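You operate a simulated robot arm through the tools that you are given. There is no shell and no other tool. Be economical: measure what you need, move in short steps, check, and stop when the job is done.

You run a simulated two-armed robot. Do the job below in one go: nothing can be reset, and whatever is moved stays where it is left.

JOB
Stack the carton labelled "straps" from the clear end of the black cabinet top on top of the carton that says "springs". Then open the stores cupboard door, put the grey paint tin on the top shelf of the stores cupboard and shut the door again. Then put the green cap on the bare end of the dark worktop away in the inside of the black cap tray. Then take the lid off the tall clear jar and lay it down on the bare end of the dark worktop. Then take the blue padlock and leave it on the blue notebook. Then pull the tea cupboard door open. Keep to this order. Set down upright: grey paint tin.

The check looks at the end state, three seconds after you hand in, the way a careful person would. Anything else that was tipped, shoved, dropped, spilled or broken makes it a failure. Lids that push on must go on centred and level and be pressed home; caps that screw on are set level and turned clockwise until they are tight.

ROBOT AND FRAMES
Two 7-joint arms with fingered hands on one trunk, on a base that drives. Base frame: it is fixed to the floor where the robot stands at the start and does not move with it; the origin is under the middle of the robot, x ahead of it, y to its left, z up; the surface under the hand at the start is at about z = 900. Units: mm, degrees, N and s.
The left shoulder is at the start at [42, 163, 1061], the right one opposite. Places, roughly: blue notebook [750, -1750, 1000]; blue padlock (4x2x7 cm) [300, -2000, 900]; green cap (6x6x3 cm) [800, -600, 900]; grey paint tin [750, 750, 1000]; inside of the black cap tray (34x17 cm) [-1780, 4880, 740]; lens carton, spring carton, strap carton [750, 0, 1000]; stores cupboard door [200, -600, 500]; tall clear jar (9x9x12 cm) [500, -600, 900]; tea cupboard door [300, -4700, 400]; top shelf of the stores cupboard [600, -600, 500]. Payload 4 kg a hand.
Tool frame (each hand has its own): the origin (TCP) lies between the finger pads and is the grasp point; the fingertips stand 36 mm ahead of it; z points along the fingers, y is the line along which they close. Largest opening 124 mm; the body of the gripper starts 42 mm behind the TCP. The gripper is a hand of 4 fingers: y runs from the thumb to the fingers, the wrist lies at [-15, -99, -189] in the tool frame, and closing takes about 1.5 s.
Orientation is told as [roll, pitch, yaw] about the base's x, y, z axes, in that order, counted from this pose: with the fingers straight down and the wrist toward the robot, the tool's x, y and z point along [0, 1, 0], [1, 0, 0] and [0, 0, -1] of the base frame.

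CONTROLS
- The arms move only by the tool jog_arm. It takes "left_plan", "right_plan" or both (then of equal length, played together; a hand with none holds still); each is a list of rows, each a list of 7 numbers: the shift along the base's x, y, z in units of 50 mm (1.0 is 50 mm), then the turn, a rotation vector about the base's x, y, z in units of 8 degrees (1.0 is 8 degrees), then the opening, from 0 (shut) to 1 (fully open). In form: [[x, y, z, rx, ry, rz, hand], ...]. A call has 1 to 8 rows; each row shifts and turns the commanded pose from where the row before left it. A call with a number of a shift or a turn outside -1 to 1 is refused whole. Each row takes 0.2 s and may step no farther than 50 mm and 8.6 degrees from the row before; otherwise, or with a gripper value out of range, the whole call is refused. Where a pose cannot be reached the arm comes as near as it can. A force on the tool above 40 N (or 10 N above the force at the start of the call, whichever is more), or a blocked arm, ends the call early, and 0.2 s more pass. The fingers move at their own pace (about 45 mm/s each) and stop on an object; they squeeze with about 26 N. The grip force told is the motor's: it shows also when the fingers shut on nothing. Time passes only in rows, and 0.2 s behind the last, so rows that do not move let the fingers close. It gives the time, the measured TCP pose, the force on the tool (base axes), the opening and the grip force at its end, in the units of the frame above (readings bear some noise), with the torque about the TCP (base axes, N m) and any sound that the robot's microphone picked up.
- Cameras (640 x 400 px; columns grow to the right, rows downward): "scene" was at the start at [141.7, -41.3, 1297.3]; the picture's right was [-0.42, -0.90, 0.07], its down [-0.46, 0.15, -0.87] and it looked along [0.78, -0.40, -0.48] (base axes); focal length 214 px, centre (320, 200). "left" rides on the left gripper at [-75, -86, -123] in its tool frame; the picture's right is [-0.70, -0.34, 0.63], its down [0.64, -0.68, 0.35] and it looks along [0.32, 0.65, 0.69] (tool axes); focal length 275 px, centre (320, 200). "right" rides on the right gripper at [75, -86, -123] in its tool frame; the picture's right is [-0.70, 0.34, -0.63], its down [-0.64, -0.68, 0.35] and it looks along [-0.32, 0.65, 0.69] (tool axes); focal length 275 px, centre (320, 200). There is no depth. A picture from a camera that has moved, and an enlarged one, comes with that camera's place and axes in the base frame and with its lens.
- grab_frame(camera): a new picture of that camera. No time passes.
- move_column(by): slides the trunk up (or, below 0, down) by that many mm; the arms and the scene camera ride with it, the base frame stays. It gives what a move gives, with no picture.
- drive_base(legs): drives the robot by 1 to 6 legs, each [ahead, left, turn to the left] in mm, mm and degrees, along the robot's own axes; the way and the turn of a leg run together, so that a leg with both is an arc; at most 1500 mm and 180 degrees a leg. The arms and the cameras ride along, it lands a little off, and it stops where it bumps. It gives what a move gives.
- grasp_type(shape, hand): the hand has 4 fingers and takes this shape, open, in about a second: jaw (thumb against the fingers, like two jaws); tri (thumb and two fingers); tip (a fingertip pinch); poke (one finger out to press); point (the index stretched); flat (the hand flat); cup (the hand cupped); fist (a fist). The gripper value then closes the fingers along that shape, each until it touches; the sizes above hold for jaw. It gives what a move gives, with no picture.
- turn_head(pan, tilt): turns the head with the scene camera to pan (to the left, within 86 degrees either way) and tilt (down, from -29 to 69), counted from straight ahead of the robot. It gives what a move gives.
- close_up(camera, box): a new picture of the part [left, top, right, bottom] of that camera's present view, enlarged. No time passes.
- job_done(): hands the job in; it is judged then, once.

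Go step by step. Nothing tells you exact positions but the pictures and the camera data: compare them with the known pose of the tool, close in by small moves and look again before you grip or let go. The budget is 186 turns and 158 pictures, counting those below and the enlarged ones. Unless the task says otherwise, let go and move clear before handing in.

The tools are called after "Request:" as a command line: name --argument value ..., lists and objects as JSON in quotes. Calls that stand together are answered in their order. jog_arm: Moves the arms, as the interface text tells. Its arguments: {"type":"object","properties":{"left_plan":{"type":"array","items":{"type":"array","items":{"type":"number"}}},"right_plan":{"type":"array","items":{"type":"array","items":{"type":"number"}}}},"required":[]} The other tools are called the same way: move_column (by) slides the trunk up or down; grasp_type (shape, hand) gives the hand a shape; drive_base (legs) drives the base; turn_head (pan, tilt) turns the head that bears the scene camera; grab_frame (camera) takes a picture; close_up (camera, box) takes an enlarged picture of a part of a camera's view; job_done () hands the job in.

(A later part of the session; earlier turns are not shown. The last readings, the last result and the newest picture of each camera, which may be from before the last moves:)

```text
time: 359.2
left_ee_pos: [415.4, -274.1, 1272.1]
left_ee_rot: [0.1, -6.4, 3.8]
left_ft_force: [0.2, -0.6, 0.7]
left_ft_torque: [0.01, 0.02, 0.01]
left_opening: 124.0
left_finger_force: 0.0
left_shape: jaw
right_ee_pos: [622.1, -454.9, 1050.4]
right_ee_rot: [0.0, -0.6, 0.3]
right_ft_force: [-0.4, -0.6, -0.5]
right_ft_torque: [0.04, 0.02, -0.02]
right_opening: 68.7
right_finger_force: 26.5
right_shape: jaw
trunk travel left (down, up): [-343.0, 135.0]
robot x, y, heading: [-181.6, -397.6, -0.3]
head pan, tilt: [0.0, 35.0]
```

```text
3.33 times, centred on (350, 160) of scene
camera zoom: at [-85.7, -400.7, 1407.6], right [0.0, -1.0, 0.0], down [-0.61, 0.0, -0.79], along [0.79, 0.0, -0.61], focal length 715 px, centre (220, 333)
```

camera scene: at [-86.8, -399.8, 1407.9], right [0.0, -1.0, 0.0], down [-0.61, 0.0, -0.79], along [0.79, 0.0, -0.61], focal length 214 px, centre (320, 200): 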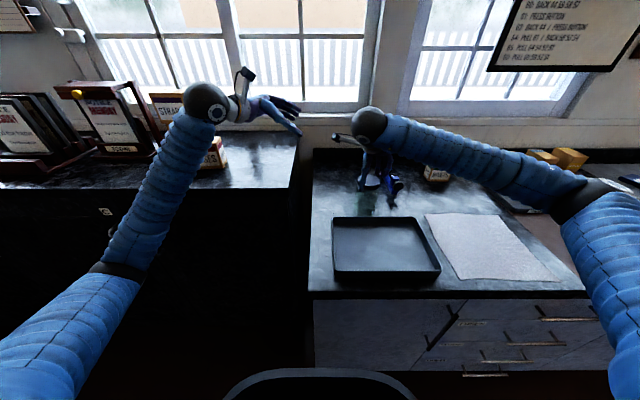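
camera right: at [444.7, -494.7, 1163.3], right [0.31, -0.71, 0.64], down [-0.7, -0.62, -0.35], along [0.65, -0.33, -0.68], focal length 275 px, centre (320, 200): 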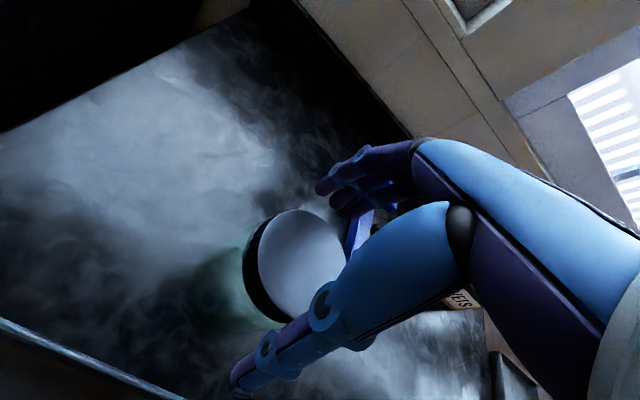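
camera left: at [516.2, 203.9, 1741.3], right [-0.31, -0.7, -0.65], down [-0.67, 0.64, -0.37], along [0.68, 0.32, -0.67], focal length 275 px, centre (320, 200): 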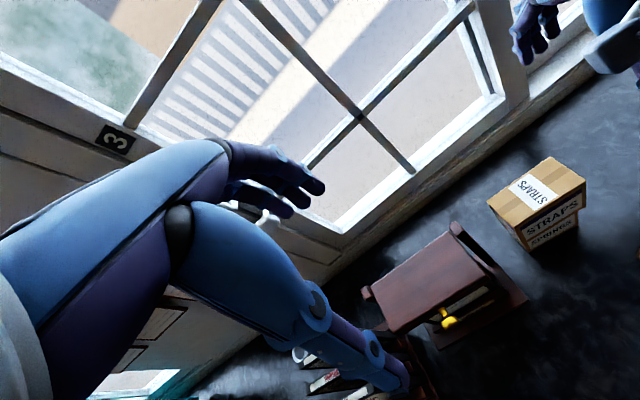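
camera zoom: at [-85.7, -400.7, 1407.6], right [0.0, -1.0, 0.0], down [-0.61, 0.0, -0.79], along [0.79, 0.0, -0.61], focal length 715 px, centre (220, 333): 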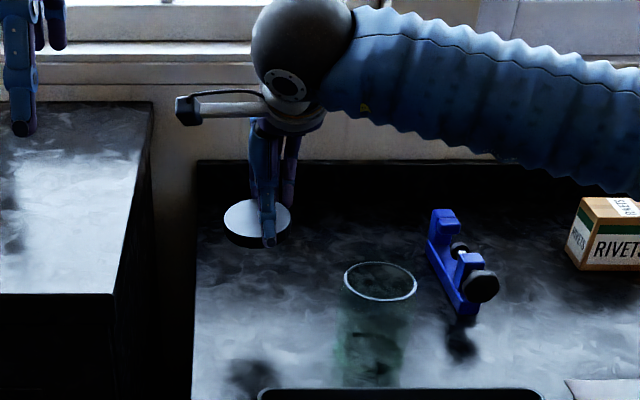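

The jar stands open and the lid hangs over free worktop. Lowering it.

Request:
jog_arm --right_plan '[[0, 0, -0.8, 0, 0, 0, 0], [0, 0, -0.7, 0, 0, 0, 0], [0, 0, -0.3, 0, 0, 0, 0], [0, 0, -0.1, 0, 0, 0, 0], [0, 0, 0, 0, 0, 0, 0]]'

Request:
jog_arm --right_plan '[[0, 0, -0.06, 0, 0, 0, 0], [0, 0, -0.06, 0, 0, 0, 0], [0, 0, 0, 0, 0, 0, 0]]'

```text
time: 360.4
left_ee_pos: [414.1, -274.5, 1273.4]
left_ee_rot: [0.1, -6.5, 3.7]
left_ft_force: [0.3, -0.1, 0.1]
left_ft_torque: [0.0, -0.01, 0.01]
left_opening: 123.9
left_finger_force: 0.0
left_shape: jaw
right_ee_pos: [620.2, -453.3, 958.0]
right_ee_rot: [0.0, -0.7, 0.3]
right_ft_force: [0.0, 0.2, -0.3]
right_ft_torque: [0.0, 0.02, 0.01]
right_opening: 68.7
right_finger_force: 26.3
right_shape: jaw
trunk travel left (down, up): [-343.0, 135.0]
robot x, y, heading: [-179.4, -397.7, -0.2]
head pan, tilt: [0.0, 35.0]
```

```text
time: 361.2
left_ee_pos: [415.0, -274.3, 1274.2]
left_ee_rot: [-0.1, -6.5, 3.6]
left_ft_force: [0.3, 0.3, 0.3]
left_ft_torque: [0.03, 0.01, -0.02]
left_opening: 123.7
left_finger_force: 0.0
left_shape: jaw
right_ee_pos: [619.7, -454.8, 951.4]
right_ee_rot: [-0.2, -0.7, 0.3]
right_ft_force: [0.3, -0.3, 0.6]
right_ft_torque: [0.0, 0.01, -0.02]
right_opening: 68.9
right_finger_force: 25.8
right_shape: jaw
trunk travel left (down, up): [-343.0, 135.0]
robot x, y, heading: [-182.2, -398.9, -0.2]
head pan, tilt: [0.0, 35.0]
```

Request:
jog_arm --right_plan '[[0, 0, -0.05, 0, 0, 0, 0], [0, 0, -0.05, 0, 0, 0, 0], [0, 0, 0, 0, 0, 0, 0]]'

Request:
jog_arm --right_plan '[[0, 0, -0.04, 0, 0, 0, 0], [0, 0, 0, 0, 0, 0, 0]]'

```text
time: 362.1
left_ee_pos: [414.7, -273.4, 1273.8]
left_ee_rot: [0.0, -6.5, 3.7]
left_ft_force: [0.0, 0.8, 0.5]
left_ft_torque: [0.02, -0.03, 0.02]
left_opening: 123.8
left_finger_force: 0.0
left_shape: jaw
right_ee_pos: [620.4, -454.4, 945.6]
right_ee_rot: [0.1, -0.7, 0.2]
right_ft_force: [-0.2, -1.2, 2.1]
right_ft_torque: [0.01, 0.05, -0.01]
right_opening: 68.7
right_finger_force: 26.0
right_shape: jaw
trunk travel left (down, up): [-343.0, 135.0]
robot x, y, heading: [-186.2, -403.1, -0.4]
head pan, tilt: [0.0, 35.0]
```

```text
time: 362.6
left_ee_pos: [413.2, -274.3, 1273.9]
left_ee_rot: [0.0, -6.5, 3.7]
left_ft_force: [0.2, -0.3, 0.4]
left_ft_torque: [0.03, -0.02, 0.0]
left_opening: 123.8
left_finger_force: 0.1
left_shape: jaw
right_ee_pos: [619.6, -455.0, 943.8]
right_ee_rot: [0.0, -0.7, 0.4]
right_ft_force: [-0.8, -0.7, 5.7]
right_ft_torque: [0.0, 0.19, 0.01]
right_opening: 69.2
right_finger_force: 26.2
right_shape: jaw
trunk travel left (down, up): [-343.0, 135.0]
robot x, y, heading: [-183.7, -398.7, -0.1]
head pan, tilt: [0.0, 35.0]
```

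Contact with the worktop. Releasing and rising.

Request:
jog_arm --right_plan '[[0, 0, 0, 0, 0, 0, 1], [0, 0, 0, 0, 0, 0, 1], [0, 0, 0, 0, 0, 0, 1], [0, 0, 0, 0, 0, 0, 1], [0, 0, 0.5, 0, 0, 0, 1], [0, 0, 0.9, 0, 0, 0, 1], [0, 0, 0.9, 0, 0, 0, 1], [0, 0, 0.9, 0, 0, 0, 1]]'

Request:
jog_arm --right_plan '[[-0.3, 0, 0.9, 0, 0, 0, 1], [-0.3, 0, 0.9, 0, 0, 0, 1], [-0.5, 0, 0.8, 0, 0, 0, 1], [-0.5, -0.4, 0.3, 0, 0, 0, 1], [-0.5, -0.5, 0, 0, 0, 0, 1], [-0.5, -0.5, 0, 0, 0, 0, 1]]'

Request:
drive_base --legs '[[-350, 0, 0], [0, -1400, 0]]'

Request:
turn_head --pan -5 --tilt 25

Request:
grab_frame --camera "scene"

```text
time: 364.4
left_ee_pos: [413.0, -273.6, 1272.7]
left_ee_rot: [-0.1, -6.4, 3.7]
left_ft_force: [0.4, -0.3, -1.1]
left_ft_torque: [0.01, -0.02, -0.01]
left_opening: 123.5
left_finger_force: 0.0
left_shape: jaw
right_ee_pos: [619.9, -454.4, 1105.8]
right_ee_rot: [-0.1, -0.6, 0.4]
right_ft_force: [0.3, -0.3, 0.5]
right_ft_torque: [-0.01, -0.02, 0.02]
right_opening: 123.5
right_finger_force: 0.0
right_shape: jaw
trunk travel left (down, up): [-343.0, 135.0]
robot x, y, heading: [-184.5, -401.7, -0.2]
head pan, tilt: [0.0, 35.0]
```

```text
time: 365.9
left_ee_pos: [412.9, -274.9, 1273.6]
left_ee_rot: [-0.1, -6.5, 3.8]
left_ft_force: [0.0, 0.1, 0.0]
left_ft_torque: [0.01, -0.03, 0.0]
left_opening: 123.9
left_finger_force: 0.2
left_shape: jaw
right_ee_pos: [488.7, -526.4, 1248.9]
right_ee_rot: [0.0, -0.7, 0.3]
right_ft_force: [0.3, 0.4, 0.3]
right_ft_torque: [0.05, 0.0, 0.0]
right_opening: 123.8
right_finger_force: 0.1
right_shape: jaw
trunk travel left (down, up): [-343.0, 135.0]
robot x, y, heading: [-178.5, -398.9, 0.0]
head pan, tilt: [0.0, 35.0]
```

```text
time: 374.6
left_ee_pos: [64.1, -1649.8, 1273.9]
left_ee_rot: [0.0, -6.5, 4.6]
left_ft_force: [0.6, 0.4, 0.2]
left_ft_torque: [0.01, 0.01, 0.0]
left_opening: 124.0
left_finger_force: 0.2
left_shape: jaw
right_ee_pos: [144.3, -1901.7, 1248.0]
right_ee_rot: [0.0, -0.7, 1.1]
right_ft_force: [-0.4, -0.5, 0.2]
right_ft_torque: [0.01, -0.03, 0.01]
right_opening: 123.7
right_finger_force: 0.0
right_shape: jaw
trunk travel left (down, up): [-343.0, 135.0]
robot x, y, heading: [-531.0, -1783.5, 1.0]
head pan, tilt: [0.0, 35.0]
```

```text
time: 375.4
left_ee_pos: [64.0, -1650.2, 1273.1]
left_ee_rot: [-0.1, -6.5, 4.6]
left_ft_force: [-0.6, -0.1, -0.5]
left_ft_torque: [0.0, 0.01, 0.02]
left_opening: 123.8
left_finger_force: 0.0
left_shape: jaw
right_ee_pos: [144.7, -1901.2, 1248.9]
right_ee_rot: [-0.2, -0.7, 1.2]
right_ft_force: [-0.3, 0.6, -0.9]
right_ft_torque: [0.03, 0.02, 0.0]
right_opening: 123.7
right_finger_force: 0.0
right_shape: jaw
trunk travel left (down, up): [-343.0, 135.0]
robot x, y, heading: [-529.4, -1789.5, 0.5]
head pan, tilt: [-5.0, 25.0]
```

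```text
13 pictures are left
camera scene: at [-429.7, -1792.6, 1423.4], right [-0.07, -1.0, 0.0], down [-0.46, 0.03, -0.89], along [0.88, -0.07, -0.46], focal length 214 px, centre (320, 200)
```

scene: 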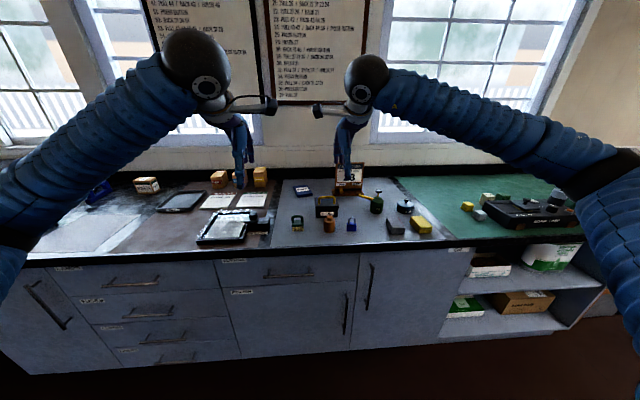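

I see the blue notebook near (303, 191) and three padlock-like items in front. Zooming in.

Request:
close_up --camera "scene" --box '[275, 165, 395, 245]'

```text
5.00 times, centred on (335, 205) of scene
camera zoom: at [-429.7, -1792.6, 1423.4], right [-0.07, -1.0, 0.0], down [-0.46, 0.03, -0.89], along [0.88, -0.07, -0.46], focal length 1072 px, centre (245, 175)
```

zoom: 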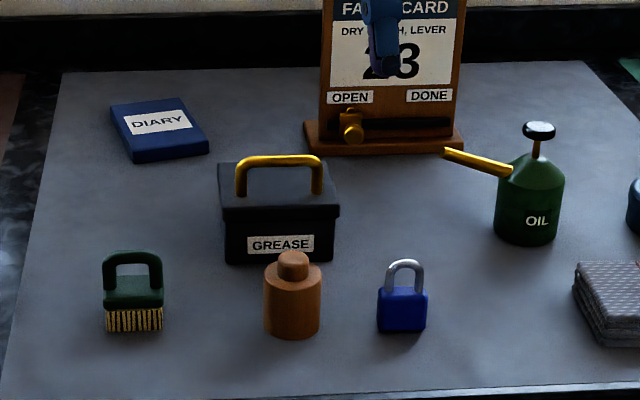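

The blue padlock stands at about (281, −1981), and the notebook ("DIARY") is around (690, −1780). I'll bring the right hand above the padlock.

Request:
drive_base --legs '[[112, 0, -0.5]]'

Request:
jog_arm --right_plan '[[0.25, -0.8, -0.4, 0, 0, 0, 0.7], [0.25, -0.8, -0.4, 0, 0, 0, 0.6], [0, 0, -0.9, 0, 0, 0, 0.6], [0, 0, -0.9, 0, 0, 0, 0.6], [0, 0, -0.9, 0, 0, 0, 0.6]]'

Request:
grab_frame --camera "right"

```text
time: 376.6
left_ee_pos: [178.3, -1656.3, 1273.2]
left_ee_rot: [0.0, -6.3, 4.1]
left_ft_force: [-0.3, -0.1, 0.6]
left_ft_torque: [-0.01, 0.01, -0.01]
left_opening: 123.9
left_finger_force: 0.1
left_shape: jaw
right_ee_pos: [256.6, -1906.6, 1248.5]
right_ee_rot: [-0.1, -0.6, 0.7]
right_ft_force: [-0.2, -0.5, -0.2]
right_ft_torque: [-0.01, 0.01, 0.04]
right_opening: 123.5
right_finger_force: 0.1
right_shape: jaw
trunk travel left (down, up): [-343.0, 135.0]
robot x, y, heading: [-419.7, -1783.3, -0.1]
head pan, tilt: [-5.0, 25.0]
```

```text
time: 377.8
left_ee_pos: [178.4, -1655.8, 1273.4]
left_ee_rot: [0.0, -6.4, 4.0]
left_ft_force: [0.0, -0.3, 0.2]
left_ft_torque: [0.02, 0.01, -0.02]
left_opening: 123.9
left_finger_force: 0.0
left_shape: jaw
right_ee_pos: [280.1, -1988.0, 1072.1]
right_ee_rot: [-0.1, -0.7, 0.7]
right_ft_force: [0.1, 0.2, -0.1]
right_ft_torque: [0.01, -0.01, -0.01]
right_opening: 74.7
right_finger_force: 0.1
right_shape: jaw
trunk travel left (down, up): [-343.0, 135.0]
robot x, y, heading: [-416.2, -1784.8, 0.0]
head pan, tilt: [-5.0, 25.0]
```

```text
11 pictures are left
camera right: at [191.9, -1913.0, 1193.9], right [0.34, -0.69, 0.64], down [-0.67, -0.65, -0.35], along [0.66, -0.31, -0.68], focal length 275 px, centre (320, 200)
```

right: 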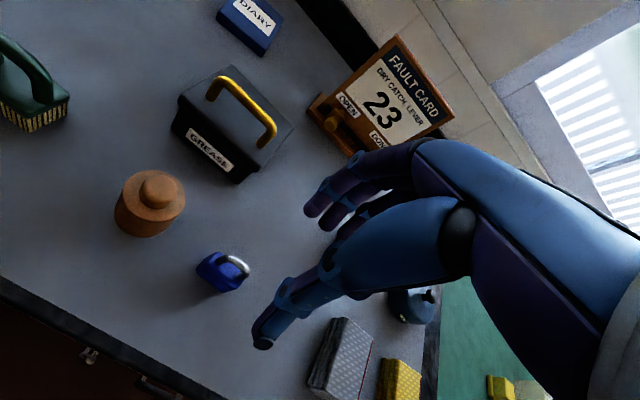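

The padlock is at (286, −1976), with the shackle up. Descending and gripping its 2 cm thickness.

Request:
jog_arm --right_plan '[[0.12, 0.24, -0.5, 0, 0, 0, 0.6], [0, 0, -0.8, 0, 0, 0, 0.6], [0, 0, -0.8, 0, 0, 0, 0.6], [0, 0, -0.5, 0, 0, 0, 0.6], [0, 0, 0, 0, 0, 0, 0.3], [0, 0, 0, 0, 0, 0, 0], [0, 0, 0, 0, 0, 0, 0], [0, 0, 0, 0, 0, 0, 0]]'

Request:
jog_arm --right_plan '[[0, 0, 0, 0, 0, 0, 0], [0, 0, 0.3, 0, 0, 0, 0], [0, 0, 0.9, 0, 0, 0, 0], [0, 0, 0.9, 0, 0, 0, 0], [0, 0, 0.9, 0, 0, 0, 0], [0, 0, 0.9, 0, 0, 0, 0]]'

Request:
grab_frame --camera "right"

```text
time: 379.6
left_ee_pos: [177.7, -1657.2, 1274.0]
left_ee_rot: [0.0, -6.4, 4.1]
left_ft_force: [0.0, -0.3, 0.5]
left_ft_torque: [0.01, 0.01, 0.01]
left_opening: 123.9
left_finger_force: 0.1
left_shape: jaw
right_ee_pos: [287.9, -1973.6, 944.3]
right_ee_rot: [0.0, -0.7, 0.5]
right_ft_force: [-0.1, -1.4, 3.2]
right_ft_torque: [0.01, -0.1, 0.0]
right_opening: 18.1
right_finger_force: 25.9
right_shape: jaw
trunk travel left (down, up): [-343.0, 135.0]
robot x, y, heading: [-415.3, -1783.4, 0.0]
head pan, tilt: [-5.0, 25.0]
```

```text
time: 381.0
left_ee_pos: [178.8, -1656.5, 1273.3]
left_ee_rot: [0.0, -6.5, 4.1]
left_ft_force: [0.5, 0.4, -0.2]
left_ft_torque: [-0.02, -0.02, 0.01]
left_opening: 123.7
left_finger_force: 0.0
left_shape: jaw
right_ee_pos: [289.1, -1975.1, 1139.2]
right_ee_rot: [-0.1, -0.6, 0.7]
right_ft_force: [0.2, 0.4, -1.8]
right_ft_torque: [0.0, -0.01, 0.01]
right_opening: 17.6
right_finger_force: 25.8
right_shape: jaw
trunk travel left (down, up): [-343.0, 135.0]
robot x, y, heading: [-415.2, -1784.8, 0.3]
head pan, tilt: [-5.0, 25.0]
```

```text
10 pictures are left
camera right: at [200.6, -1899.6, 1261.2], right [0.34, -0.69, 0.64], down [-0.67, -0.65, -0.35], along [0.66, -0.31, -0.68], focal length 275 px, centre (320, 200)
```

right: 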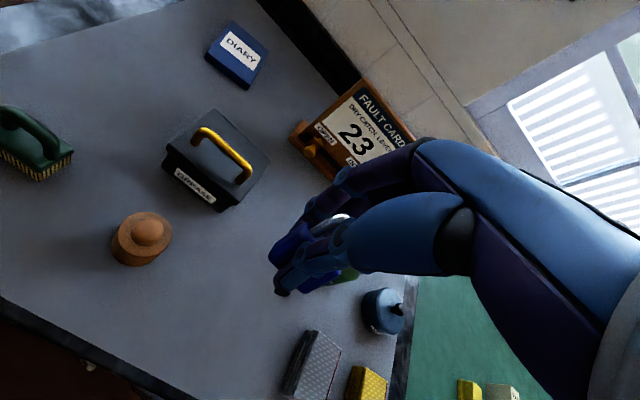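

The padlock is held. The notebook centre is about (673, −1778). I'll drive closer and hover over it.

Request:
drive_base --legs '[[285, 145, 0]]'

Request:
jog_arm --right_plan '[[0.5, 0.3, 0, 0, 0, 0, 0], [0.5, 0.25, 0, 0, 0, 0, 0], [0.4, 0.2, 0, 0, 0, 0, 0], [0.2, 0.1, 0, 0, 0, 0, 0]]'

Request:
grab_frame --camera "right"

```text
time: 383.1
left_ee_pos: [471.3, -1510.2, 1271.9]
left_ee_rot: [0.1, -6.4, 3.9]
left_ft_force: [1.0, -0.5, 0.7]
left_ft_torque: [-0.02, 0.02, -0.01]
left_opening: 124.0
left_finger_force: 0.1
left_shape: jaw
right_ee_pos: [580.7, -1830.7, 1138.9]
right_ee_rot: [-0.1, -0.5, 0.5]
right_ft_force: [0.5, -0.8, -1.9]
right_ft_torque: [-0.01, 0.01, -0.04]
right_opening: 17.7
right_finger_force: 26.3
right_shape: jaw
trunk travel left (down, up): [-343.0, 135.0]
robot x, y, heading: [-125.9, -1641.1, 0.0]
head pan, tilt: [-5.0, 25.0]
```

```text
time: 384.1
left_ee_pos: [471.1, -1510.4, 1272.9]
left_ee_rot: [0.1, -6.5, 3.9]
left_ft_force: [-0.7, -0.3, 0.3]
left_ft_torque: [0.0, -0.02, -0.03]
left_opening: 123.6
left_finger_force: 0.2
left_shape: jaw
right_ee_pos: [659.7, -1788.5, 1138.0]
right_ee_rot: [-0.1, -0.6, 0.5]
right_ft_force: [0.2, -0.5, -0.7]
right_ft_torque: [0.01, 0.01, 0.01]
right_opening: 17.5
right_finger_force: 26.2
right_shape: jaw
trunk travel left (down, up): [-343.0, 135.0]
robot x, y, heading: [-127.7, -1637.2, 0.3]
head pan, tilt: [-5.0, 25.0]
```

```text
9 pictures are left
camera right: at [572.4, -1712.9, 1260.0], right [0.34, -0.69, 0.64], down [-0.67, -0.65, -0.35], along [0.66, -0.31, -0.68], focal length 275 px, centre (320, 200)
```

right: 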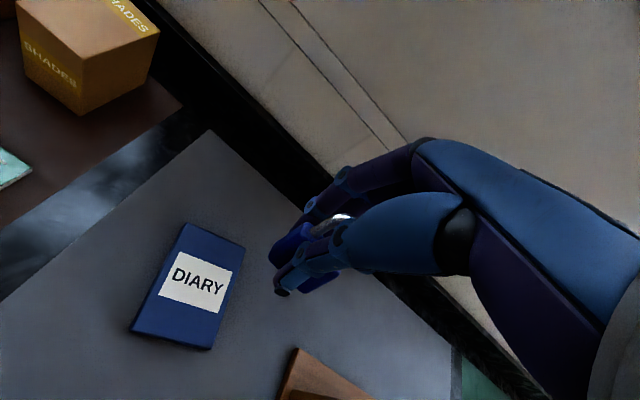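

The notebook centre is (670, −1775). Aligning and lowering.

Request:
jog_arm --right_plan '[[0.2, 0.27, -0.6, 0, 0, 0, 0], [0, 0, -0.8, 0, 0, 0, 0], [0, 0, -0.8, 0, 0, 0, 0], [0, 0, -0.8, 0, 0, 0, 0], [0, 0, -0.3, 0, 0, 0, 0], [0, 0, 0, 0, 0, 0, 0]]'

Request:
jog_arm --right_plan '[[0, 0, -0.06, 0, 0, 0, 0], [0, 0, -0.06, 0, 0, 0, 0], [0, 0, 0, 0, 0, 0, 0]]'

Request:
grab_frame --camera "right"

```text
time: 385.5
left_ee_pos: [470.4, -1510.2, 1273.2]
left_ee_rot: [0.0, -6.4, 3.9]
left_ft_force: [0.1, 0.4, 0.4]
left_ft_torque: [0.03, -0.01, -0.01]
left_opening: 123.9
left_finger_force: 0.1
left_shape: jaw
right_ee_pos: [669.6, -1774.6, 974.4]
right_ee_rot: [-0.1, -0.5, 0.5]
right_ft_force: [-0.1, 0.6, -2.1]
right_ft_torque: [-0.01, 0.01, -0.01]
right_opening: 17.6
right_finger_force: 25.8
right_shape: jaw
trunk travel left (down, up): [-343.0, 135.0]
robot x, y, heading: [-125.5, -1639.3, 0.1]
head pan, tilt: [-5.0, 25.0]
```

```text
time: 386.3
left_ee_pos: [470.6, -1509.6, 1272.9]
left_ee_rot: [0.0, -6.5, 3.9]
left_ft_force: [0.3, 0.4, 0.4]
left_ft_torque: [-0.02, 0.01, 0.0]
left_opening: 123.8
left_finger_force: 0.0
left_shape: jaw
right_ee_pos: [670.9, -1775.3, 967.1]
right_ee_rot: [0.0, -0.6, 0.5]
right_ft_force: [0.2, 0.1, -1.1]
right_ft_torque: [-0.01, 0.05, 0.0]
right_opening: 17.7
right_finger_force: 26.4
right_shape: jaw
trunk travel left (down, up): [-343.0, 135.0]
robot x, y, heading: [-122.3, -1634.9, -0.4]
head pan, tilt: [-5.0, 25.0]
```

```text
8 pictures are left
camera right: at [582.6, -1700.0, 1089.9], right [0.34, -0.69, 0.64], down [-0.67, -0.65, -0.35], along [0.66, -0.31, -0.68], focal length 275 px, centre (320, 200)
```

right: 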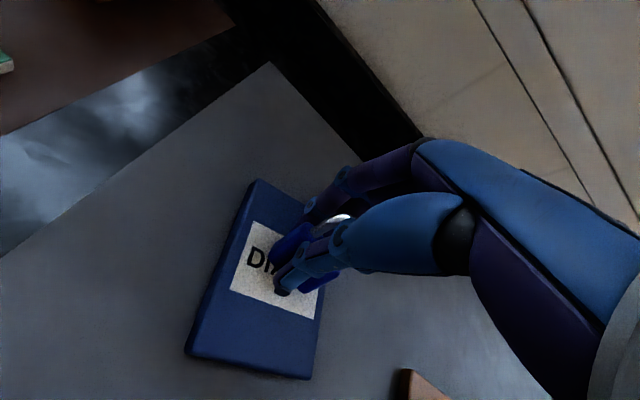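

The padlock is right over the label. Lowering to contact.

Request:
jog_arm --right_plan '[[0, 0, -0.05, 0, 0, 0, 0], [0, 0, -0.04, 0, 0, 0, 0], [0, 0, 0, 0, 0, 0, 0]]'

Request:
jog_arm --right_plan '[[0, 0, -0.03, 0, 0, 0, 0], [0, 0, 0, 0, 0, 0, 0]]'

```text
time: 387.1
left_ee_pos: [470.7, -1510.7, 1272.6]
left_ee_rot: [0.0, -6.5, 3.9]
left_ft_force: [0.5, -0.6, 0.1]
left_ft_torque: [-0.01, 0.0, -0.02]
left_opening: 123.9
left_finger_force: 0.0
left_shape: jaw
right_ee_pos: [670.4, -1773.7, 963.0]
right_ee_rot: [0.0, -0.5, 0.5]
right_ft_force: [0.1, -0.4, -1.0]
right_ft_torque: [0.01, 0.04, -0.01]
right_opening: 17.6
right_finger_force: 26.1
right_shape: jaw
trunk travel left (down, up): [-343.0, 135.0]
robot x, y, heading: [-125.9, -1637.5, -0.4]
head pan, tilt: [-5.0, 25.0]
```

```text
time: 387.7
left_ee_pos: [471.7, -1512.1, 1273.9]
left_ee_rot: [0.0, -6.6, 3.9]
left_ft_force: [-1.2, -0.2, 0.0]
left_ft_torque: [0.0, 0.02, -0.02]
left_opening: 123.7
left_finger_force: 0.1
left_shape: jaw
right_ee_pos: [669.9, -1774.1, 962.8]
right_ee_rot: [-0.1, -0.6, 0.6]
right_ft_force: [0.3, 0.7, 5.1]
right_ft_torque: [0.0, -0.05, -0.04]
right_opening: 17.6
right_finger_force: 25.5
right_shape: jaw
trunk travel left (down, up): [-343.0, 135.0]
robot x, y, heading: [-124.1, -1635.6, 0.0]
head pan, tilt: [-5.0, 25.0]
```

Contact. Releasing and lifting clear.

Request:
jog_arm --right_plan '[[0, 0, 0, 0, 0, 0, 0.3], [0, 0, 0, 0, 0, 0, 0.6], [0, 0, 0, 0, 0, 0, 0.6], [0, 0, 0, 0, 0, 0, 0.6], [0, 0, 0.3, 0, 0, 0, 0.6], [0, 0, 0.8, 0, 0, 0, 0.6], [0, 0, 0.9, 0, 0, 0, 0.6], [0, 0, 0.9, 0, 0, 0, 0.6]]'

Request:
jog_arm --right_plan '[[0, 0, 0.9, 0, 0, 0, 0.6], [0, 0, 0.9, 0, 0, 0, 0.6], [0, 0, 0.9, 0, 0, 0, 0.6]]'

Request:
grab_frame --camera "right"

```text
time: 389.5
left_ee_pos: [469.7, -1511.4, 1273.5]
left_ee_rot: [0.0, -6.5, 3.9]
left_ft_force: [-0.7, 0.2, -0.3]
left_ft_torque: [-0.01, 0.04, -0.04]
left_opening: 123.8
left_finger_force: 0.0
left_shape: jaw
right_ee_pos: [670.0, -1773.2, 1107.6]
right_ee_rot: [0.0, -0.7, 0.4]
right_ft_force: [-0.7, 1.0, -0.1]
right_ft_torque: [-0.07, 0.0, -0.02]
right_opening: 74.1
right_finger_force: 0.1
right_shape: jaw
trunk travel left (down, up): [-343.0, 135.0]
robot x, y, heading: [-121.5, -1636.4, 0.0]
head pan, tilt: [-5.0, 25.0]
```

```text
time: 390.3
left_ee_pos: [469.9, -1510.1, 1273.7]
left_ee_rot: [0.0, -6.5, 3.9]
left_ft_force: [-1.0, 1.0, 1.1]
left_ft_torque: [0.0, -0.02, -0.03]
left_opening: 123.5
left_finger_force: 0.0
left_shape: jaw
right_ee_pos: [670.9, -1775.3, 1243.0]
right_ee_rot: [-0.1, -0.6, 0.5]
right_ft_force: [-0.3, 0.3, -0.2]
right_ft_torque: [0.01, 0.0, -0.01]
right_opening: 74.1
right_finger_force: 0.0
right_shape: jaw
trunk travel left (down, up): [-343.0, 135.0]
robot x, y, heading: [-122.3, -1639.7, -0.1]
head pan, tilt: [-5.0, 25.0]
```

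```text
7 pictures are left
camera right: at [581.8, -1700.5, 1365.2], right [0.34, -0.69, 0.64], down [-0.67, -0.65, -0.35], along [0.66, -0.31, -0.68], focal length 275 px, centre (320, 200)
```

right: 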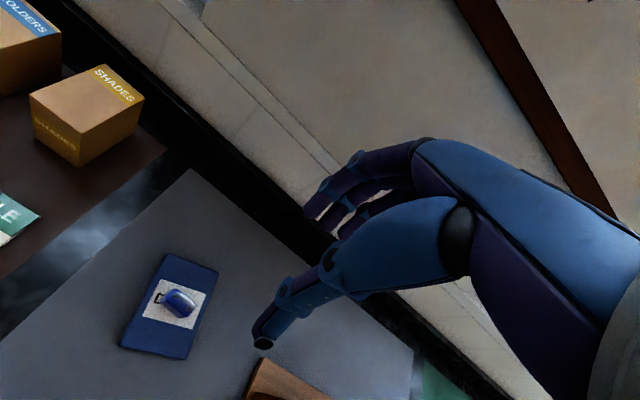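

The padlock is on the notebook. Last comes the tea cupboard, so I'll back off and drive along the wall.

Request:
drive_base --legs '[[-480, 0, 0], [0, -1400, 0], [0, -1250, 0]]'

Request:
turn_head --pan -20 --tilt 35

Request:
grab_frame --camera "scene"

```text
time: 405.6
left_ee_pos: [-27.9, -4157.8, 1272.8]
left_ee_rot: [0.1, -6.5, 3.2]
left_ft_force: [0.3, -0.3, -0.1]
left_ft_torque: [-0.01, 0.01, -0.03]
left_opening: 123.9
left_finger_force: 0.1
left_shape: jaw
right_ee_pos: [168.5, -4423.6, 1243.5]
right_ee_rot: [-0.1, -0.6, -0.2]
right_ft_force: [-0.4, -1.0, 1.5]
right_ft_torque: [0.03, 0.0, 0.0]
right_opening: 74.3
right_finger_force: 0.0
right_shape: jaw
trunk travel left (down, up): [-343.0, 135.0]
robot x, y, heading: [-626.8, -4275.0, -0.9]
head pan, tilt: [-5.0, 25.0]
```

```text
time: 406.4
left_ee_pos: [-28.1, -4156.8, 1272.9]
left_ee_rot: [0.0, -6.4, 3.2]
left_ft_force: [0.3, 0.6, 0.1]
left_ft_torque: [0.01, 0.0, 0.01]
left_opening: 123.8
left_finger_force: 0.0
left_shape: jaw
right_ee_pos: [170.2, -4424.4, 1242.0]
right_ee_rot: [-0.1, -0.6, -0.2]
right_ft_force: [-0.2, -0.4, 1.2]
right_ft_torque: [-0.02, -0.03, 0.0]
right_opening: 73.9
right_finger_force: 0.0
right_shape: jaw
trunk travel left (down, up): [-343.0, 135.0]
robot x, y, heading: [-627.3, -4278.9, -1.0]
head pan, tilt: [-20.0, 35.0]
```

```text
6 pictures are left
camera scene: at [-535.8, -4307.5, 1408.1], right [-0.35, -0.94, 0.02], down [-0.57, 0.2, -0.79], along [0.74, -0.29, -0.61], focal length 214 px, centre (320, 200)
```

scene: 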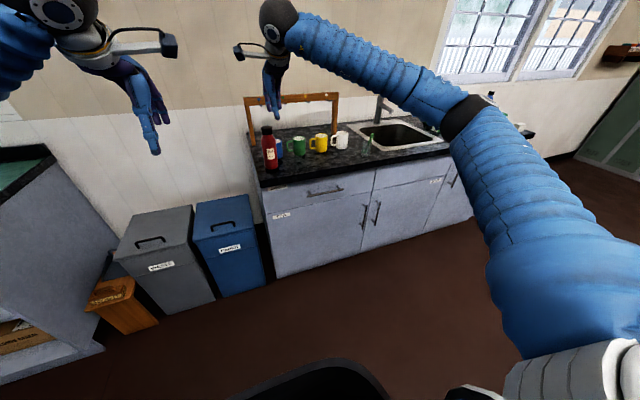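

Request:
close_up --camera "scene" --box '[255, 150, 485, 285]'

```text
2.78 times, centred on (370, 218) of scene
camera zoom: at [-535.8, -4307.5, 1408.1], right [-0.35, -0.94, 0.02], down [-0.57, 0.2, -0.79], along [0.74, -0.29, -0.61], focal length 597 px, centre (181, 151)
```

zoom: 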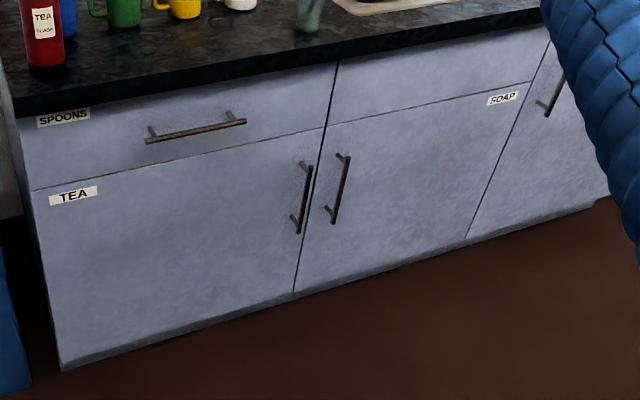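

This is the TEA door: hinged left, with a vertical bar handle at about (248, −4894), z 470–650. I'll back up, lower the trunk, and turn the right hand forward as I did for the stores door.

Request:
drive_base --legs '[[-150, 0, 1]]'

Request:
move_column --by -250

Request:
jog_arm --right_plan '[[-0.2, -0.35, 0, -0.577, -0.577, 0.577, 1], [-0.2, -0.35, 0, -0.577, -0.577, 0.577, 1], [-0.2, -0.35, 0, -0.577, -0.577, 0.577, 1], [-0.2, -0.35, 0, -0.577, -0.577, 0.577, 1], [-0.2, -0.35, 0, -0.577, -0.577, 0.577, 1], [-0.2, -0.3, 0, -0.577, -0.577, 0.577, 1], [-0.2, -0.3, 0, -0.577, -0.577, 0.577, 1], [-0.2, -0.3, 0, -0.577, -0.577, 0.577, 1]]'

Request:
jog_arm --right_plan '[[-0.2, -0.2, -0.2, -0.577, -0.577, 0.577, 1], [-0.2, -0.2, -0.2, -0.577, -0.577, 0.577, 1], [-0.2, 0, -0.2, -0.577, -0.577, 0.577, 1], [-0.2, 0, -0.2, -0.577, -0.577, 0.577, 1], [-0.2, 0, -0.2, -0.577, -0.577, 0.577, 1], [0, 0, -0.2, -0.577, -0.577, 0.577, 1], [0, 0, -0.2, -0.577, -0.577, 0.577, 1]]'

Request:
move_column --by -88

```text
time: 407.8
left_ee_pos: [-182.7, -4145.1, 1276.1]
left_ee_rot: [0.0, -6.6, 4.2]
left_ft_force: [-0.7, -0.6, -0.2]
left_ft_torque: [0.02, 0.0, 0.0]
left_opening: 123.7
left_finger_force: 0.1
left_shape: jaw
right_ee_pos: [20.3, -4408.1, 1244.1]
right_ee_rot: [-0.1, -0.6, 0.8]
right_ft_force: [0.5, 0.3, -0.3]
right_ft_torque: [0.02, -0.06, -0.02]
right_opening: 74.1
right_finger_force: 0.0
right_shape: jaw
trunk travel left (down, up): [-343.0, 135.0]
robot x, y, heading: [-775.4, -4274.6, 0.2]
head pan, tilt: [-20.0, 35.0]
```

```text
time: 410.4
left_ee_pos: [-181.0, -4144.6, 1024.9]
left_ee_rot: [0.0, -6.6, 4.2]
left_ft_force: [0.0, -0.4, 0.2]
left_ft_torque: [0.01, 0.0, 0.03]
left_opening: 123.8
left_finger_force: 0.1
left_shape: jaw
right_ee_pos: [20.3, -4407.9, 995.4]
right_ee_rot: [0.1, -0.7, 0.8]
right_ft_force: [-1.3, 0.8, -0.2]
right_ft_torque: [0.01, -0.01, -0.01]
right_opening: 73.9
right_finger_force: 0.0
right_shape: jaw
trunk travel left (down, up): [-93.0, 385.0]
robot x, y, heading: [-778.9, -4273.6, 0.1]
head pan, tilt: [-20.0, 35.0]
```

```text
time: 412.1
left_ee_pos: [-182.0, -4144.1, 1023.1]
left_ee_rot: [-0.1, -6.5, 4.2]
left_ft_force: [-0.3, 0.9, 0.4]
left_ft_torque: [0.03, -0.03, -0.06]
left_opening: 124.0
left_finger_force: 0.1
left_shape: jaw
right_ee_pos: [-59.6, -4540.1, 993.0]
right_ee_rot: [-49.1, -19.2, 49.6]
right_ft_force: [0.8, -0.5, 0.1]
right_ft_torque: [0.0, 0.0, 0.01]
right_opening: 123.8
right_finger_force: 0.1
right_shape: jaw
trunk travel left (down, up): [-93.0, 385.0]
robot x, y, heading: [-775.7, -4275.0, 0.4]
head pan, tilt: [-20.0, 35.0]
```

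```text
time: 413.8
left_ee_pos: [-180.5, -4145.5, 1024.0]
left_ee_rot: [0.1, -6.6, 4.2]
left_ft_force: [0.5, -0.3, -0.6]
left_ft_torque: [0.03, 0.03, -0.02]
left_opening: 123.9
left_finger_force: 0.1
left_shape: jaw
right_ee_pos: [-108.8, -4561.1, 946.2]
right_ee_rot: [-79.8, -7.6, 80.7]
right_ft_force: [0.3, -0.1, -0.1]
right_ft_torque: [-0.03, 0.0, 0.0]
right_opening: 123.5
right_finger_force: 0.1
right_shape: jaw
right hand out of reach, approached as far as the arm can: row 6, 7
trunk travel left (down, up): [-93.0, 385.0]
robot x, y, heading: [-774.5, -4271.6, 0.1]
head pan, tilt: [-20.0, 35.0]
```

```text
time: 415.0
left_ee_pos: [-181.8, -4144.7, 939.0]
left_ee_rot: [0.1, -6.6, 4.2]
left_ft_force: [0.2, -0.6, 0.8]
left_ft_torque: [0.0, -0.05, 0.03]
left_opening: 123.7
left_finger_force: 0.0
left_shape: jaw
right_ee_pos: [-97.1, -4560.8, 815.3]
right_ee_rot: [-76.3, -7.2, 80.1]
right_ft_force: [-0.4, 0.4, 0.7]
right_ft_torque: [-0.02, 0.01, 0.01]
right_opening: 123.8
right_finger_force: 0.0
right_shape: jaw
trunk travel left (down, up): [-5.0, 473.0]
robot x, y, heading: [-778.4, -4273.9, 0.1]
head pan, tilt: [-20.0, 35.0]
```

Good orientation. I'll tilt down about 24° and lower to z≈600, then line up with the handle.

Request:
jog_arm --right_plan '[[0, 0, -0.3, 0, 1, 0, 1], [0, 0, -0.5, 0, 1, 0, 1], [0, 0, -0.6, 0, 1, 0, 1], [0, 0, -0.7, 0, 0, 0, 1], [0, 0, -0.7, 0, 0, 0, 1], [0, 0, -0.7, 0, 0, 0, 1], [0, 0, -0.7, 0, 0, 0, 1]]'

Request:
drive_base --legs '[[150, -330, 0]]'

Request:
grab_frame --camera "right"

```text
time: 416.6
left_ee_pos: [-180.7, -4144.0, 935.2]
left_ee_rot: [0.0, -6.4, 4.2]
left_ft_force: [0.4, -0.2, -0.4]
left_ft_torque: [-0.03, 0.01, 0.0]
left_opening: 124.0
left_finger_force: 0.0
left_shape: jaw
right_ee_pos: [-82.9, -4522.1, 575.8]
right_ee_rot: [-52.5, -2.6, 78.1]
right_ft_force: [0.6, -0.2, -0.2]
right_ft_torque: [-0.03, -0.03, 0.0]
right_opening: 123.9
right_finger_force: 0.1
right_shape: jaw
right hand out of reach, approached as far as the arm can: row 1, 2, 3
trunk travel left (down, up): [-5.0, 473.0]
robot x, y, heading: [-777.3, -4275.2, 0.2]
head pan, tilt: [-20.0, 35.0]
```

```text
time: 418.9
left_ee_pos: [-25.6, -4477.5, 934.5]
left_ee_rot: [0.0, -6.5, 4.4]
left_ft_force: [0.4, -0.1, 0.5]
left_ft_torque: [0.03, -0.01, -0.01]
left_opening: 124.0
left_finger_force: 0.0
left_shape: jaw
right_ee_pos: [72.8, -4855.9, 576.7]
right_ee_rot: [-52.4, -2.6, 78.2]
right_ft_force: [1.3, 0.0, 0.1]
right_ft_torque: [0.02, -0.02, 0.0]
right_opening: 123.7
right_finger_force: 0.1
right_shape: jaw
trunk travel left (down, up): [-5.0, 473.0]
robot x, y, heading: [-625.0, -4609.5, 0.6]
head pan, tilt: [-20.0, 35.0]
```

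```text
4 pictures are left
camera right: at [-85.4, -4910.3, 588.2], right [-0.02, 0.3, 0.95], down [0.51, -0.82, 0.27], along [0.86, 0.49, -0.14], focal length 275 px, centre (320, 200)
```

right: 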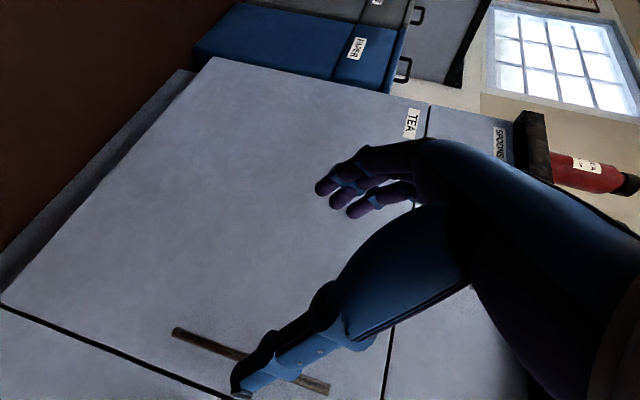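

Combining both views, the bar is at (288, −4928), z 418–611. I'll shift right and approach it.

Request:
jog_arm --right_plan '[[0, 0, -0.3, 0, 0, 0, 0.85], [0, 0, 0, 0, 0, 0, 0.85]]'

Request:
drive_base --legs '[[0, -72, 0], [165, -2, 0]]'

Request:
grab_frame --camera "right"

```text
time: 419.5
left_ee_pos: [-27.1, -4478.1, 936.3]
left_ee_rot: [0.0, -6.5, 4.4]
left_ft_force: [0.6, -0.5, 0.6]
left_ft_torque: [0.01, 0.02, 0.02]
left_opening: 123.6
left_finger_force: 0.1
left_shape: jaw
right_ee_pos: [71.9, -4855.6, 562.4]
right_ee_rot: [-52.6, -2.6, 78.3]
right_ft_force: [-0.5, -0.4, 0.1]
right_ft_torque: [0.0, -0.03, -0.05]
right_opening: 105.8
right_finger_force: 0.2
right_shape: jaw
trunk travel left (down, up): [-5.0, 473.0]
robot x, y, heading: [-622.0, -4607.6, 0.5]
head pan, tilt: [-20.0, 35.0]
```

```text
time: 421.6
left_ee_pos: [142.2, -4550.3, 934.8]
left_ee_rot: [0.0, -6.4, 4.4]
left_ft_force: [-1.4, -0.6, -0.3]
left_ft_torque: [-0.01, 0.02, 0.01]
left_opening: 123.9
left_finger_force: 0.0
left_shape: jaw
right_ee_pos: [241.1, -4929.4, 560.5]
right_ee_rot: [-52.5, -2.6, 78.3]
right_ft_force: [-0.2, 0.1, -0.5]
right_ft_torque: [0.0, 0.0, 0.04]
right_opening: 105.5
right_finger_force: 0.1
right_shape: jaw
trunk travel left (down, up): [-5.0, 473.0]
robot x, y, heading: [-453.3, -4682.0, 0.8]
head pan, tilt: [-20.0, 35.0]
```

```text
3 pictures are left
camera right: at [82.3, -4984.1, 572.5], right [-0.02, 0.3, 0.95], down [0.51, -0.82, 0.27], along [0.86, 0.49, -0.14], focal length 275 px, centre (320, 200)
```

right: 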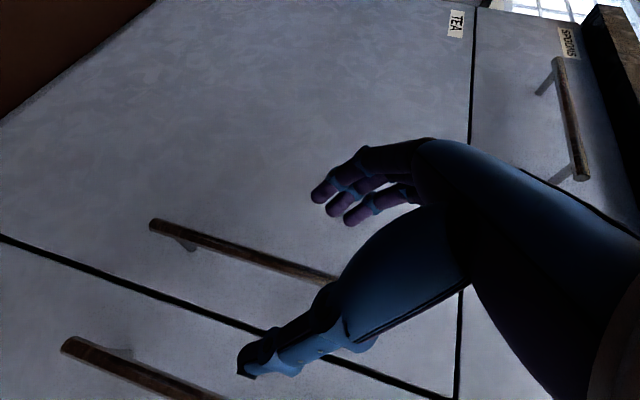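

The bar is now centred between thumb and fingers. Advancing 33 mm and closing.

Request:
drive_base --legs '[[33, 0, 0]]'

Request:
jog_arm --right_plan '[[0, 0, 0, 0, 0, 0, 0.5], [0, 0, 0, 0, 0, 0, 0.3], [0, 0, 0, 0, 0, 0, 0], [0, 0, 0, 0, 0, 0, 0], [0, 0, 0, 0, 0, 0, 0], [0, 0, 0, 0, 0, 0, 0], [0, 0, 0, 0, 0, 0, 0], [0, 0, 0, 0, 0, 0, 0]]'

Request:
drive_base --legs '[[-60, 5, 0]]'

```text
time: 422.5
left_ee_pos: [174.7, -4549.5, 934.7]
left_ee_rot: [0.0, -6.3, 4.4]
left_ft_force: [-0.6, 0.6, -0.5]
left_ft_torque: [0.01, 0.02, -0.03]
left_opening: 123.7
left_finger_force: 0.0
left_shape: jaw
right_ee_pos: [273.8, -4929.6, 560.6]
right_ee_rot: [-52.4, -2.6, 78.3]
right_ft_force: [0.1, -0.3, 0.1]
right_ft_torque: [0.0, 0.0, 0.02]
right_opening: 105.5
right_finger_force: 0.0
right_shape: jaw
trunk travel left (down, up): [-5.0, 473.0]
robot x, y, heading: [-422.0, -4680.6, 0.6]
head pan, tilt: [-20.0, 35.0]
```

```text
time: 424.3
left_ee_pos: [174.8, -4550.7, 936.3]
left_ee_rot: [0.0, -6.4, 4.4]
left_ft_force: [-0.3, -0.3, 0.3]
left_ft_torque: [0.0, 0.02, -0.02]
left_opening: 123.9
left_finger_force: 0.0
left_shape: jaw
right_ee_pos: [273.9, -4928.6, 562.0]
right_ee_rot: [-52.5, -2.5, 78.2]
right_ft_force: [-3.0, -3.5, 0.9]
right_ft_torque: [0.01, 0.07, -0.06]
right_opening: 6.9
right_finger_force: 26.3
right_shape: jaw
trunk travel left (down, up): [-5.0, 473.0]
robot x, y, heading: [-419.3, -4678.2, 0.5]
head pan, tilt: [-20.0, 35.0]
```

```text
time: 425.2
left_ee_pos: [113.8, -4545.4, 935.8]
left_ee_rot: [0.1, -6.5, 4.5]
left_ft_force: [-0.9, 0.1, -0.3]
left_ft_torque: [0.01, -0.02, 0.0]
left_opening: 124.0
left_finger_force: 0.0
left_shape: jaw
right_ee_pos: [211.8, -4923.7, 563.6]
right_ee_rot: [-52.5, -2.5, 78.3]
right_ft_force: [1.4, 3.5, 0.9]
right_ft_torque: [0.19, -0.02, 0.13]
right_opening: 4.7
right_finger_force: 26.1
right_shape: jaw
trunk travel left (down, up): [-5.0, 473.0]
robot x, y, heading: [-481.6, -4677.7, 0.6]
head pan, tilt: [-20.0, 35.0]
```

The grip looks like the previous good hook, and the pull was easy. I'll continue along the arc to about 30° and check.

Request:
drive_base --legs '[[-37, 8, 0], [-95, 29, 0], [-88, 45, 0]]'

Request:
turn_head --pan -10 --tilt 5

Request:
grab_frame --camera "scene"

```text
time: 427.6
left_ee_pos: [-107.9, -4463.0, 934.8]
left_ee_rot: [-0.1, -6.5, 4.5]
left_ft_force: [0.0, 0.0, -0.1]
left_ft_torque: [-0.06, 0.02, 0.01]
left_opening: 123.6
left_finger_force: 0.1
left_shape: jaw
right_ee_pos: [-8.6, -4841.1, 562.7]
right_ee_rot: [-52.5, -2.6, 78.5]
right_ft_force: [6.5, 10.2, 5.6]
right_ft_torque: [0.32, -0.19, 0.12]
right_opening: 1.7
right_finger_force: 26.0
right_shape: jaw
trunk travel left (down, up): [-5.0, 473.0]
robot x, y, heading: [-703.1, -4600.8, 0.7]
head pan, tilt: [-20.0, 35.0]
```

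```text
time: 428.5
left_ee_pos: [-109.4, -4462.5, 934.8]
left_ee_rot: [0.0, -6.5, 4.6]
left_ft_force: [0.0, 0.7, 0.0]
left_ft_torque: [0.0, 0.02, -0.01]
left_opening: 123.7
left_finger_force: 0.1
left_shape: jaw
right_ee_pos: [-10.1, -4840.8, 562.5]
right_ee_rot: [-52.5, -2.6, 78.5]
right_ft_force: [3.4, 6.9, 4.8]
right_ft_torque: [0.22, -0.15, 0.11]
right_opening: 1.5
right_finger_force: 26.3
right_shape: jaw
trunk travel left (down, up): [-5.0, 473.0]
robot x, y, heading: [-704.3, -4601.7, 0.4]
head pan, tilt: [-10.0, 5.0]
```

```text
2 pictures are left
camera scene: at [-395.0, -4610.8, 1002.9], right [-0.14, -0.99, 0.09], down [-0.58, 0.01, -0.82], along [0.8, -0.17, -0.57], focal length 214 px, centre (320, 200)
```

scene: 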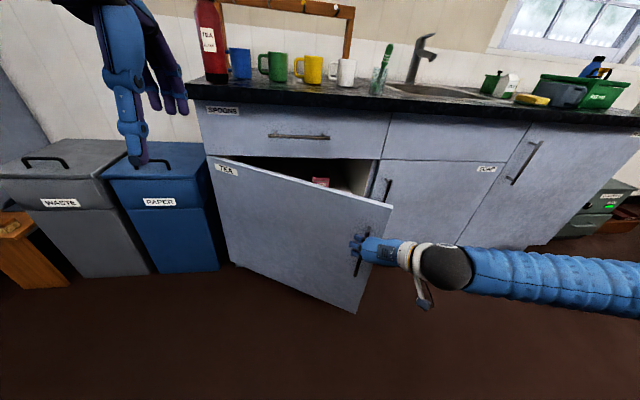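

The TEA door is about 30° open. I'll release carefully with a small opening, as worked before, and raise the left hand out of the way.

Request:
jog_arm --right_plan '[[0, 0, 0, 0, 0, 0, 0.2], [0, 0, 0, 0, 0, 0, 0.2], [0, 0, 0, 0, 0, 0, 0.35], [0, 0, 0, 0, 0, 0, 0.35], [-0.2, 0.05, 0.05, 0, 0, 0, 0.4], [-0.4, 0.1, 0.1, 0, 0, 0, 0.4], [-0.5, 0.1, 0.1, 0, 0, 0, 0.4]]' --left_plan '[[0, 0, 0.9, 0, 0, 0, 1], [0, 0, 0.9, 0, 0, 0, 1], [0, 0, 0.9, 0, 0, 0, 1], [0, 0, 0.9, 0, 0, 0, 1], [0, 0, 0.9, 0, 0, 0, 1], [0, 0, 0.9, 0, 0, 0, 1], [0, 0, 0, 0, 0, 0, 1]]'

Request:
drive_base --legs '[[-120, 0, 0], [0, -175, 0]]'

Request:
jog_arm --right_plan '[[0, 0, 0, 0, 0, 0, 0], [0, 0, 0, 0, 0, 0, 0], [0, 0, 0, 0, 0, 0, 0], [0, 0, 0, 0, 0, 0, 0]]'

Request:
grab_frame --camera "scene"

```text
time: 430.1
left_ee_pos: [-109.4, -4462.2, 1204.7]
left_ee_rot: [0.0, -6.4, 4.6]
left_ft_force: [0.2, -0.3, 0.1]
left_ft_torque: [0.02, -0.01, 0.03]
left_opening: 123.4
left_finger_force: 0.0
left_shape: jaw
right_ee_pos: [-63.4, -4829.1, 572.6]
right_ee_rot: [-52.4, -2.6, 78.6]
right_ft_force: [-0.3, 0.1, -0.6]
right_ft_torque: [0.0, 0.03, -0.01]
right_opening: 49.3
right_finger_force: 0.1
right_shape: jaw
trunk travel left (down, up): [-5.0, 473.0]
robot x, y, heading: [-702.7, -4598.3, 0.5]
head pan, tilt: [-10.0, 5.0]
```

```text
time: 432.4
left_ee_pos: [-226.6, -4641.3, 1206.3]
left_ee_rot: [0.1, -6.5, 4.5]
left_ft_force: [0.3, -0.3, -0.9]
left_ft_torque: [0.0, 0.0, 0.03]
left_opening: 123.8
left_finger_force: 0.1
left_shape: jaw
right_ee_pos: [-181.0, -5005.7, 573.3]
right_ee_rot: [-52.5, -2.8, 78.4]
right_ft_force: [0.0, -0.9, -0.9]
right_ft_torque: [0.01, 0.01, 0.0]
right_opening: 49.5
right_finger_force: 0.1
right_shape: jaw
trunk travel left (down, up): [-5.0, 473.0]
robot x, y, heading: [-819.8, -4769.2, 0.5]
head pan, tilt: [-10.0, 5.0]
```

```text
time: 433.4
left_ee_pos: [-227.7, -4640.7, 1206.0]
left_ee_rot: [0.0, -6.5, 4.5]
left_ft_force: [0.3, -0.7, 1.1]
left_ft_torque: [0.02, -0.01, 0.02]
left_opening: 123.9
left_finger_force: 0.1
left_shape: jaw
right_ee_pos: [-180.5, -5006.1, 574.2]
right_ee_rot: [-52.5, -2.7, 78.3]
right_ft_force: [-0.7, 1.3, -0.5]
right_ft_torque: [-0.02, -0.02, 0.02]
right_opening: 0.0
right_finger_force: 24.0
right_shape: jaw
trunk travel left (down, up): [-5.0, 473.0]
robot x, y, heading: [-822.5, -4775.9, 0.7]
head pan, tilt: [-10.0, 5.0]
```

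```text
1 pictures are left
camera scene: at [-511.9, -4787.3, 1002.8], right [-0.14, -0.99, 0.09], down [-0.58, 0.01, -0.82], along [0.81, -0.17, -0.57], focal length 214 px, centre (320, 200)
```

scene: 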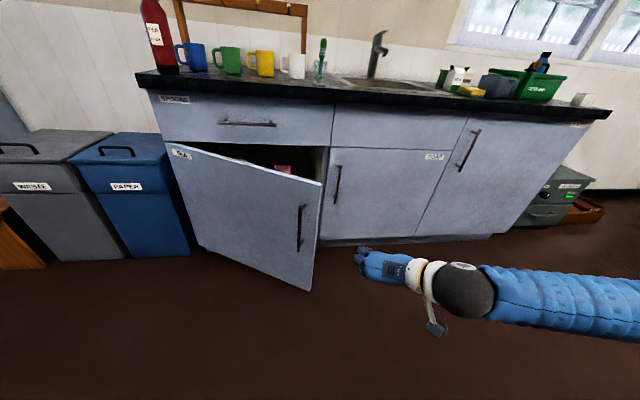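

The door holds at about 30°. I'll go behind its edge with the closed hand and push it wider.

Request:
drive_base --legs '[[245, 0, 0], [0, 130, 0], [-40, 130, 0], [-50, 120, 0], [-50, 110, 0]]'

```text
time: 435.9
left_ee_pos: [20.1, -4581.8, 1206.2]
left_ee_rot: [0.1, -6.3, 4.3]
left_ft_force: [-0.8, 0.7, -1.1]
left_ft_torque: [0.03, 0.04, 0.0]
left_opening: 123.8
left_finger_force: 0.0
left_shape: jaw
right_ee_pos: [66.3, -4953.6, 571.4]
right_ee_rot: [-52.3, -2.5, 77.6]
right_ft_force: [1.0, -0.3, 0.6]
right_ft_torque: [-0.01, 0.04, 0.0]
right_opening: 0.1
right_finger_force: 26.1
right_shape: jaw
trunk travel left (down, up): [-5.0, 473.0]
robot x, y, heading: [-571.7, -4717.2, 0.1]
head pan, tilt: [-10.0, 5.0]
stopped in leg 2: the force on the tool passed its limit at 225 N (the readings are from after the stop); the commanded pose is now the measured one
```

The hand met the door's end face instead of its inner side. I'll step right, go deeper, and push again more gently.

Request:
drive_base --legs '[[0, -45, 0], [85, 0, 0], [0, 60, 0]]'

Request:
drive_base --legs '[[-20, 60, 0]]'

```text
time: 437.8
left_ee_pos: [100.7, -4622.3, 1206.7]
left_ee_rot: [0.1, -6.4, 4.2]
left_ft_force: [0.4, 0.5, 0.7]
left_ft_torque: [0.0, 0.01, 0.0]
left_opening: 123.7
left_finger_force: 0.0
left_shape: jaw
right_ee_pos: [146.5, -4991.9, 571.3]
right_ee_rot: [-52.4, -2.4, 77.6]
right_ft_force: [-0.2, 0.2, 0.9]
right_ft_torque: [0.05, -0.01, -0.02]
right_opening: 0.0
right_finger_force: 26.3
right_shape: jaw
trunk travel left (down, up): [-5.0, 473.0]
robot x, y, heading: [-495.2, -4753.8, 0.2]
head pan, tilt: [-10.0, 5.0]
stopped in leg 3: the robot was blocked; the commanded pose is now the measured one
```

```text
time: 438.8
left_ee_pos: [80.2, -4559.8, 1206.0]
left_ee_rot: [0.0, -6.6, 4.2]
left_ft_force: [-0.1, 0.8, 0.2]
left_ft_torque: [-0.03, 0.0, -0.02]
left_opening: 124.0
left_finger_force: 0.1
left_shape: jaw
right_ee_pos: [127.7, -4932.5, 573.2]
right_ee_rot: [-52.5, -2.2, 77.5]
right_ft_force: [-0.1, 0.8, 0.3]
right_ft_torque: [0.0, 0.02, -0.07]
right_opening: 0.2
right_finger_force: 25.8
right_shape: jaw
trunk travel left (down, up): [-5.0, 473.0]
robot x, y, heading: [-513.0, -4691.2, -0.1]
head pan, tilt: [-10.0, 5.0]
```

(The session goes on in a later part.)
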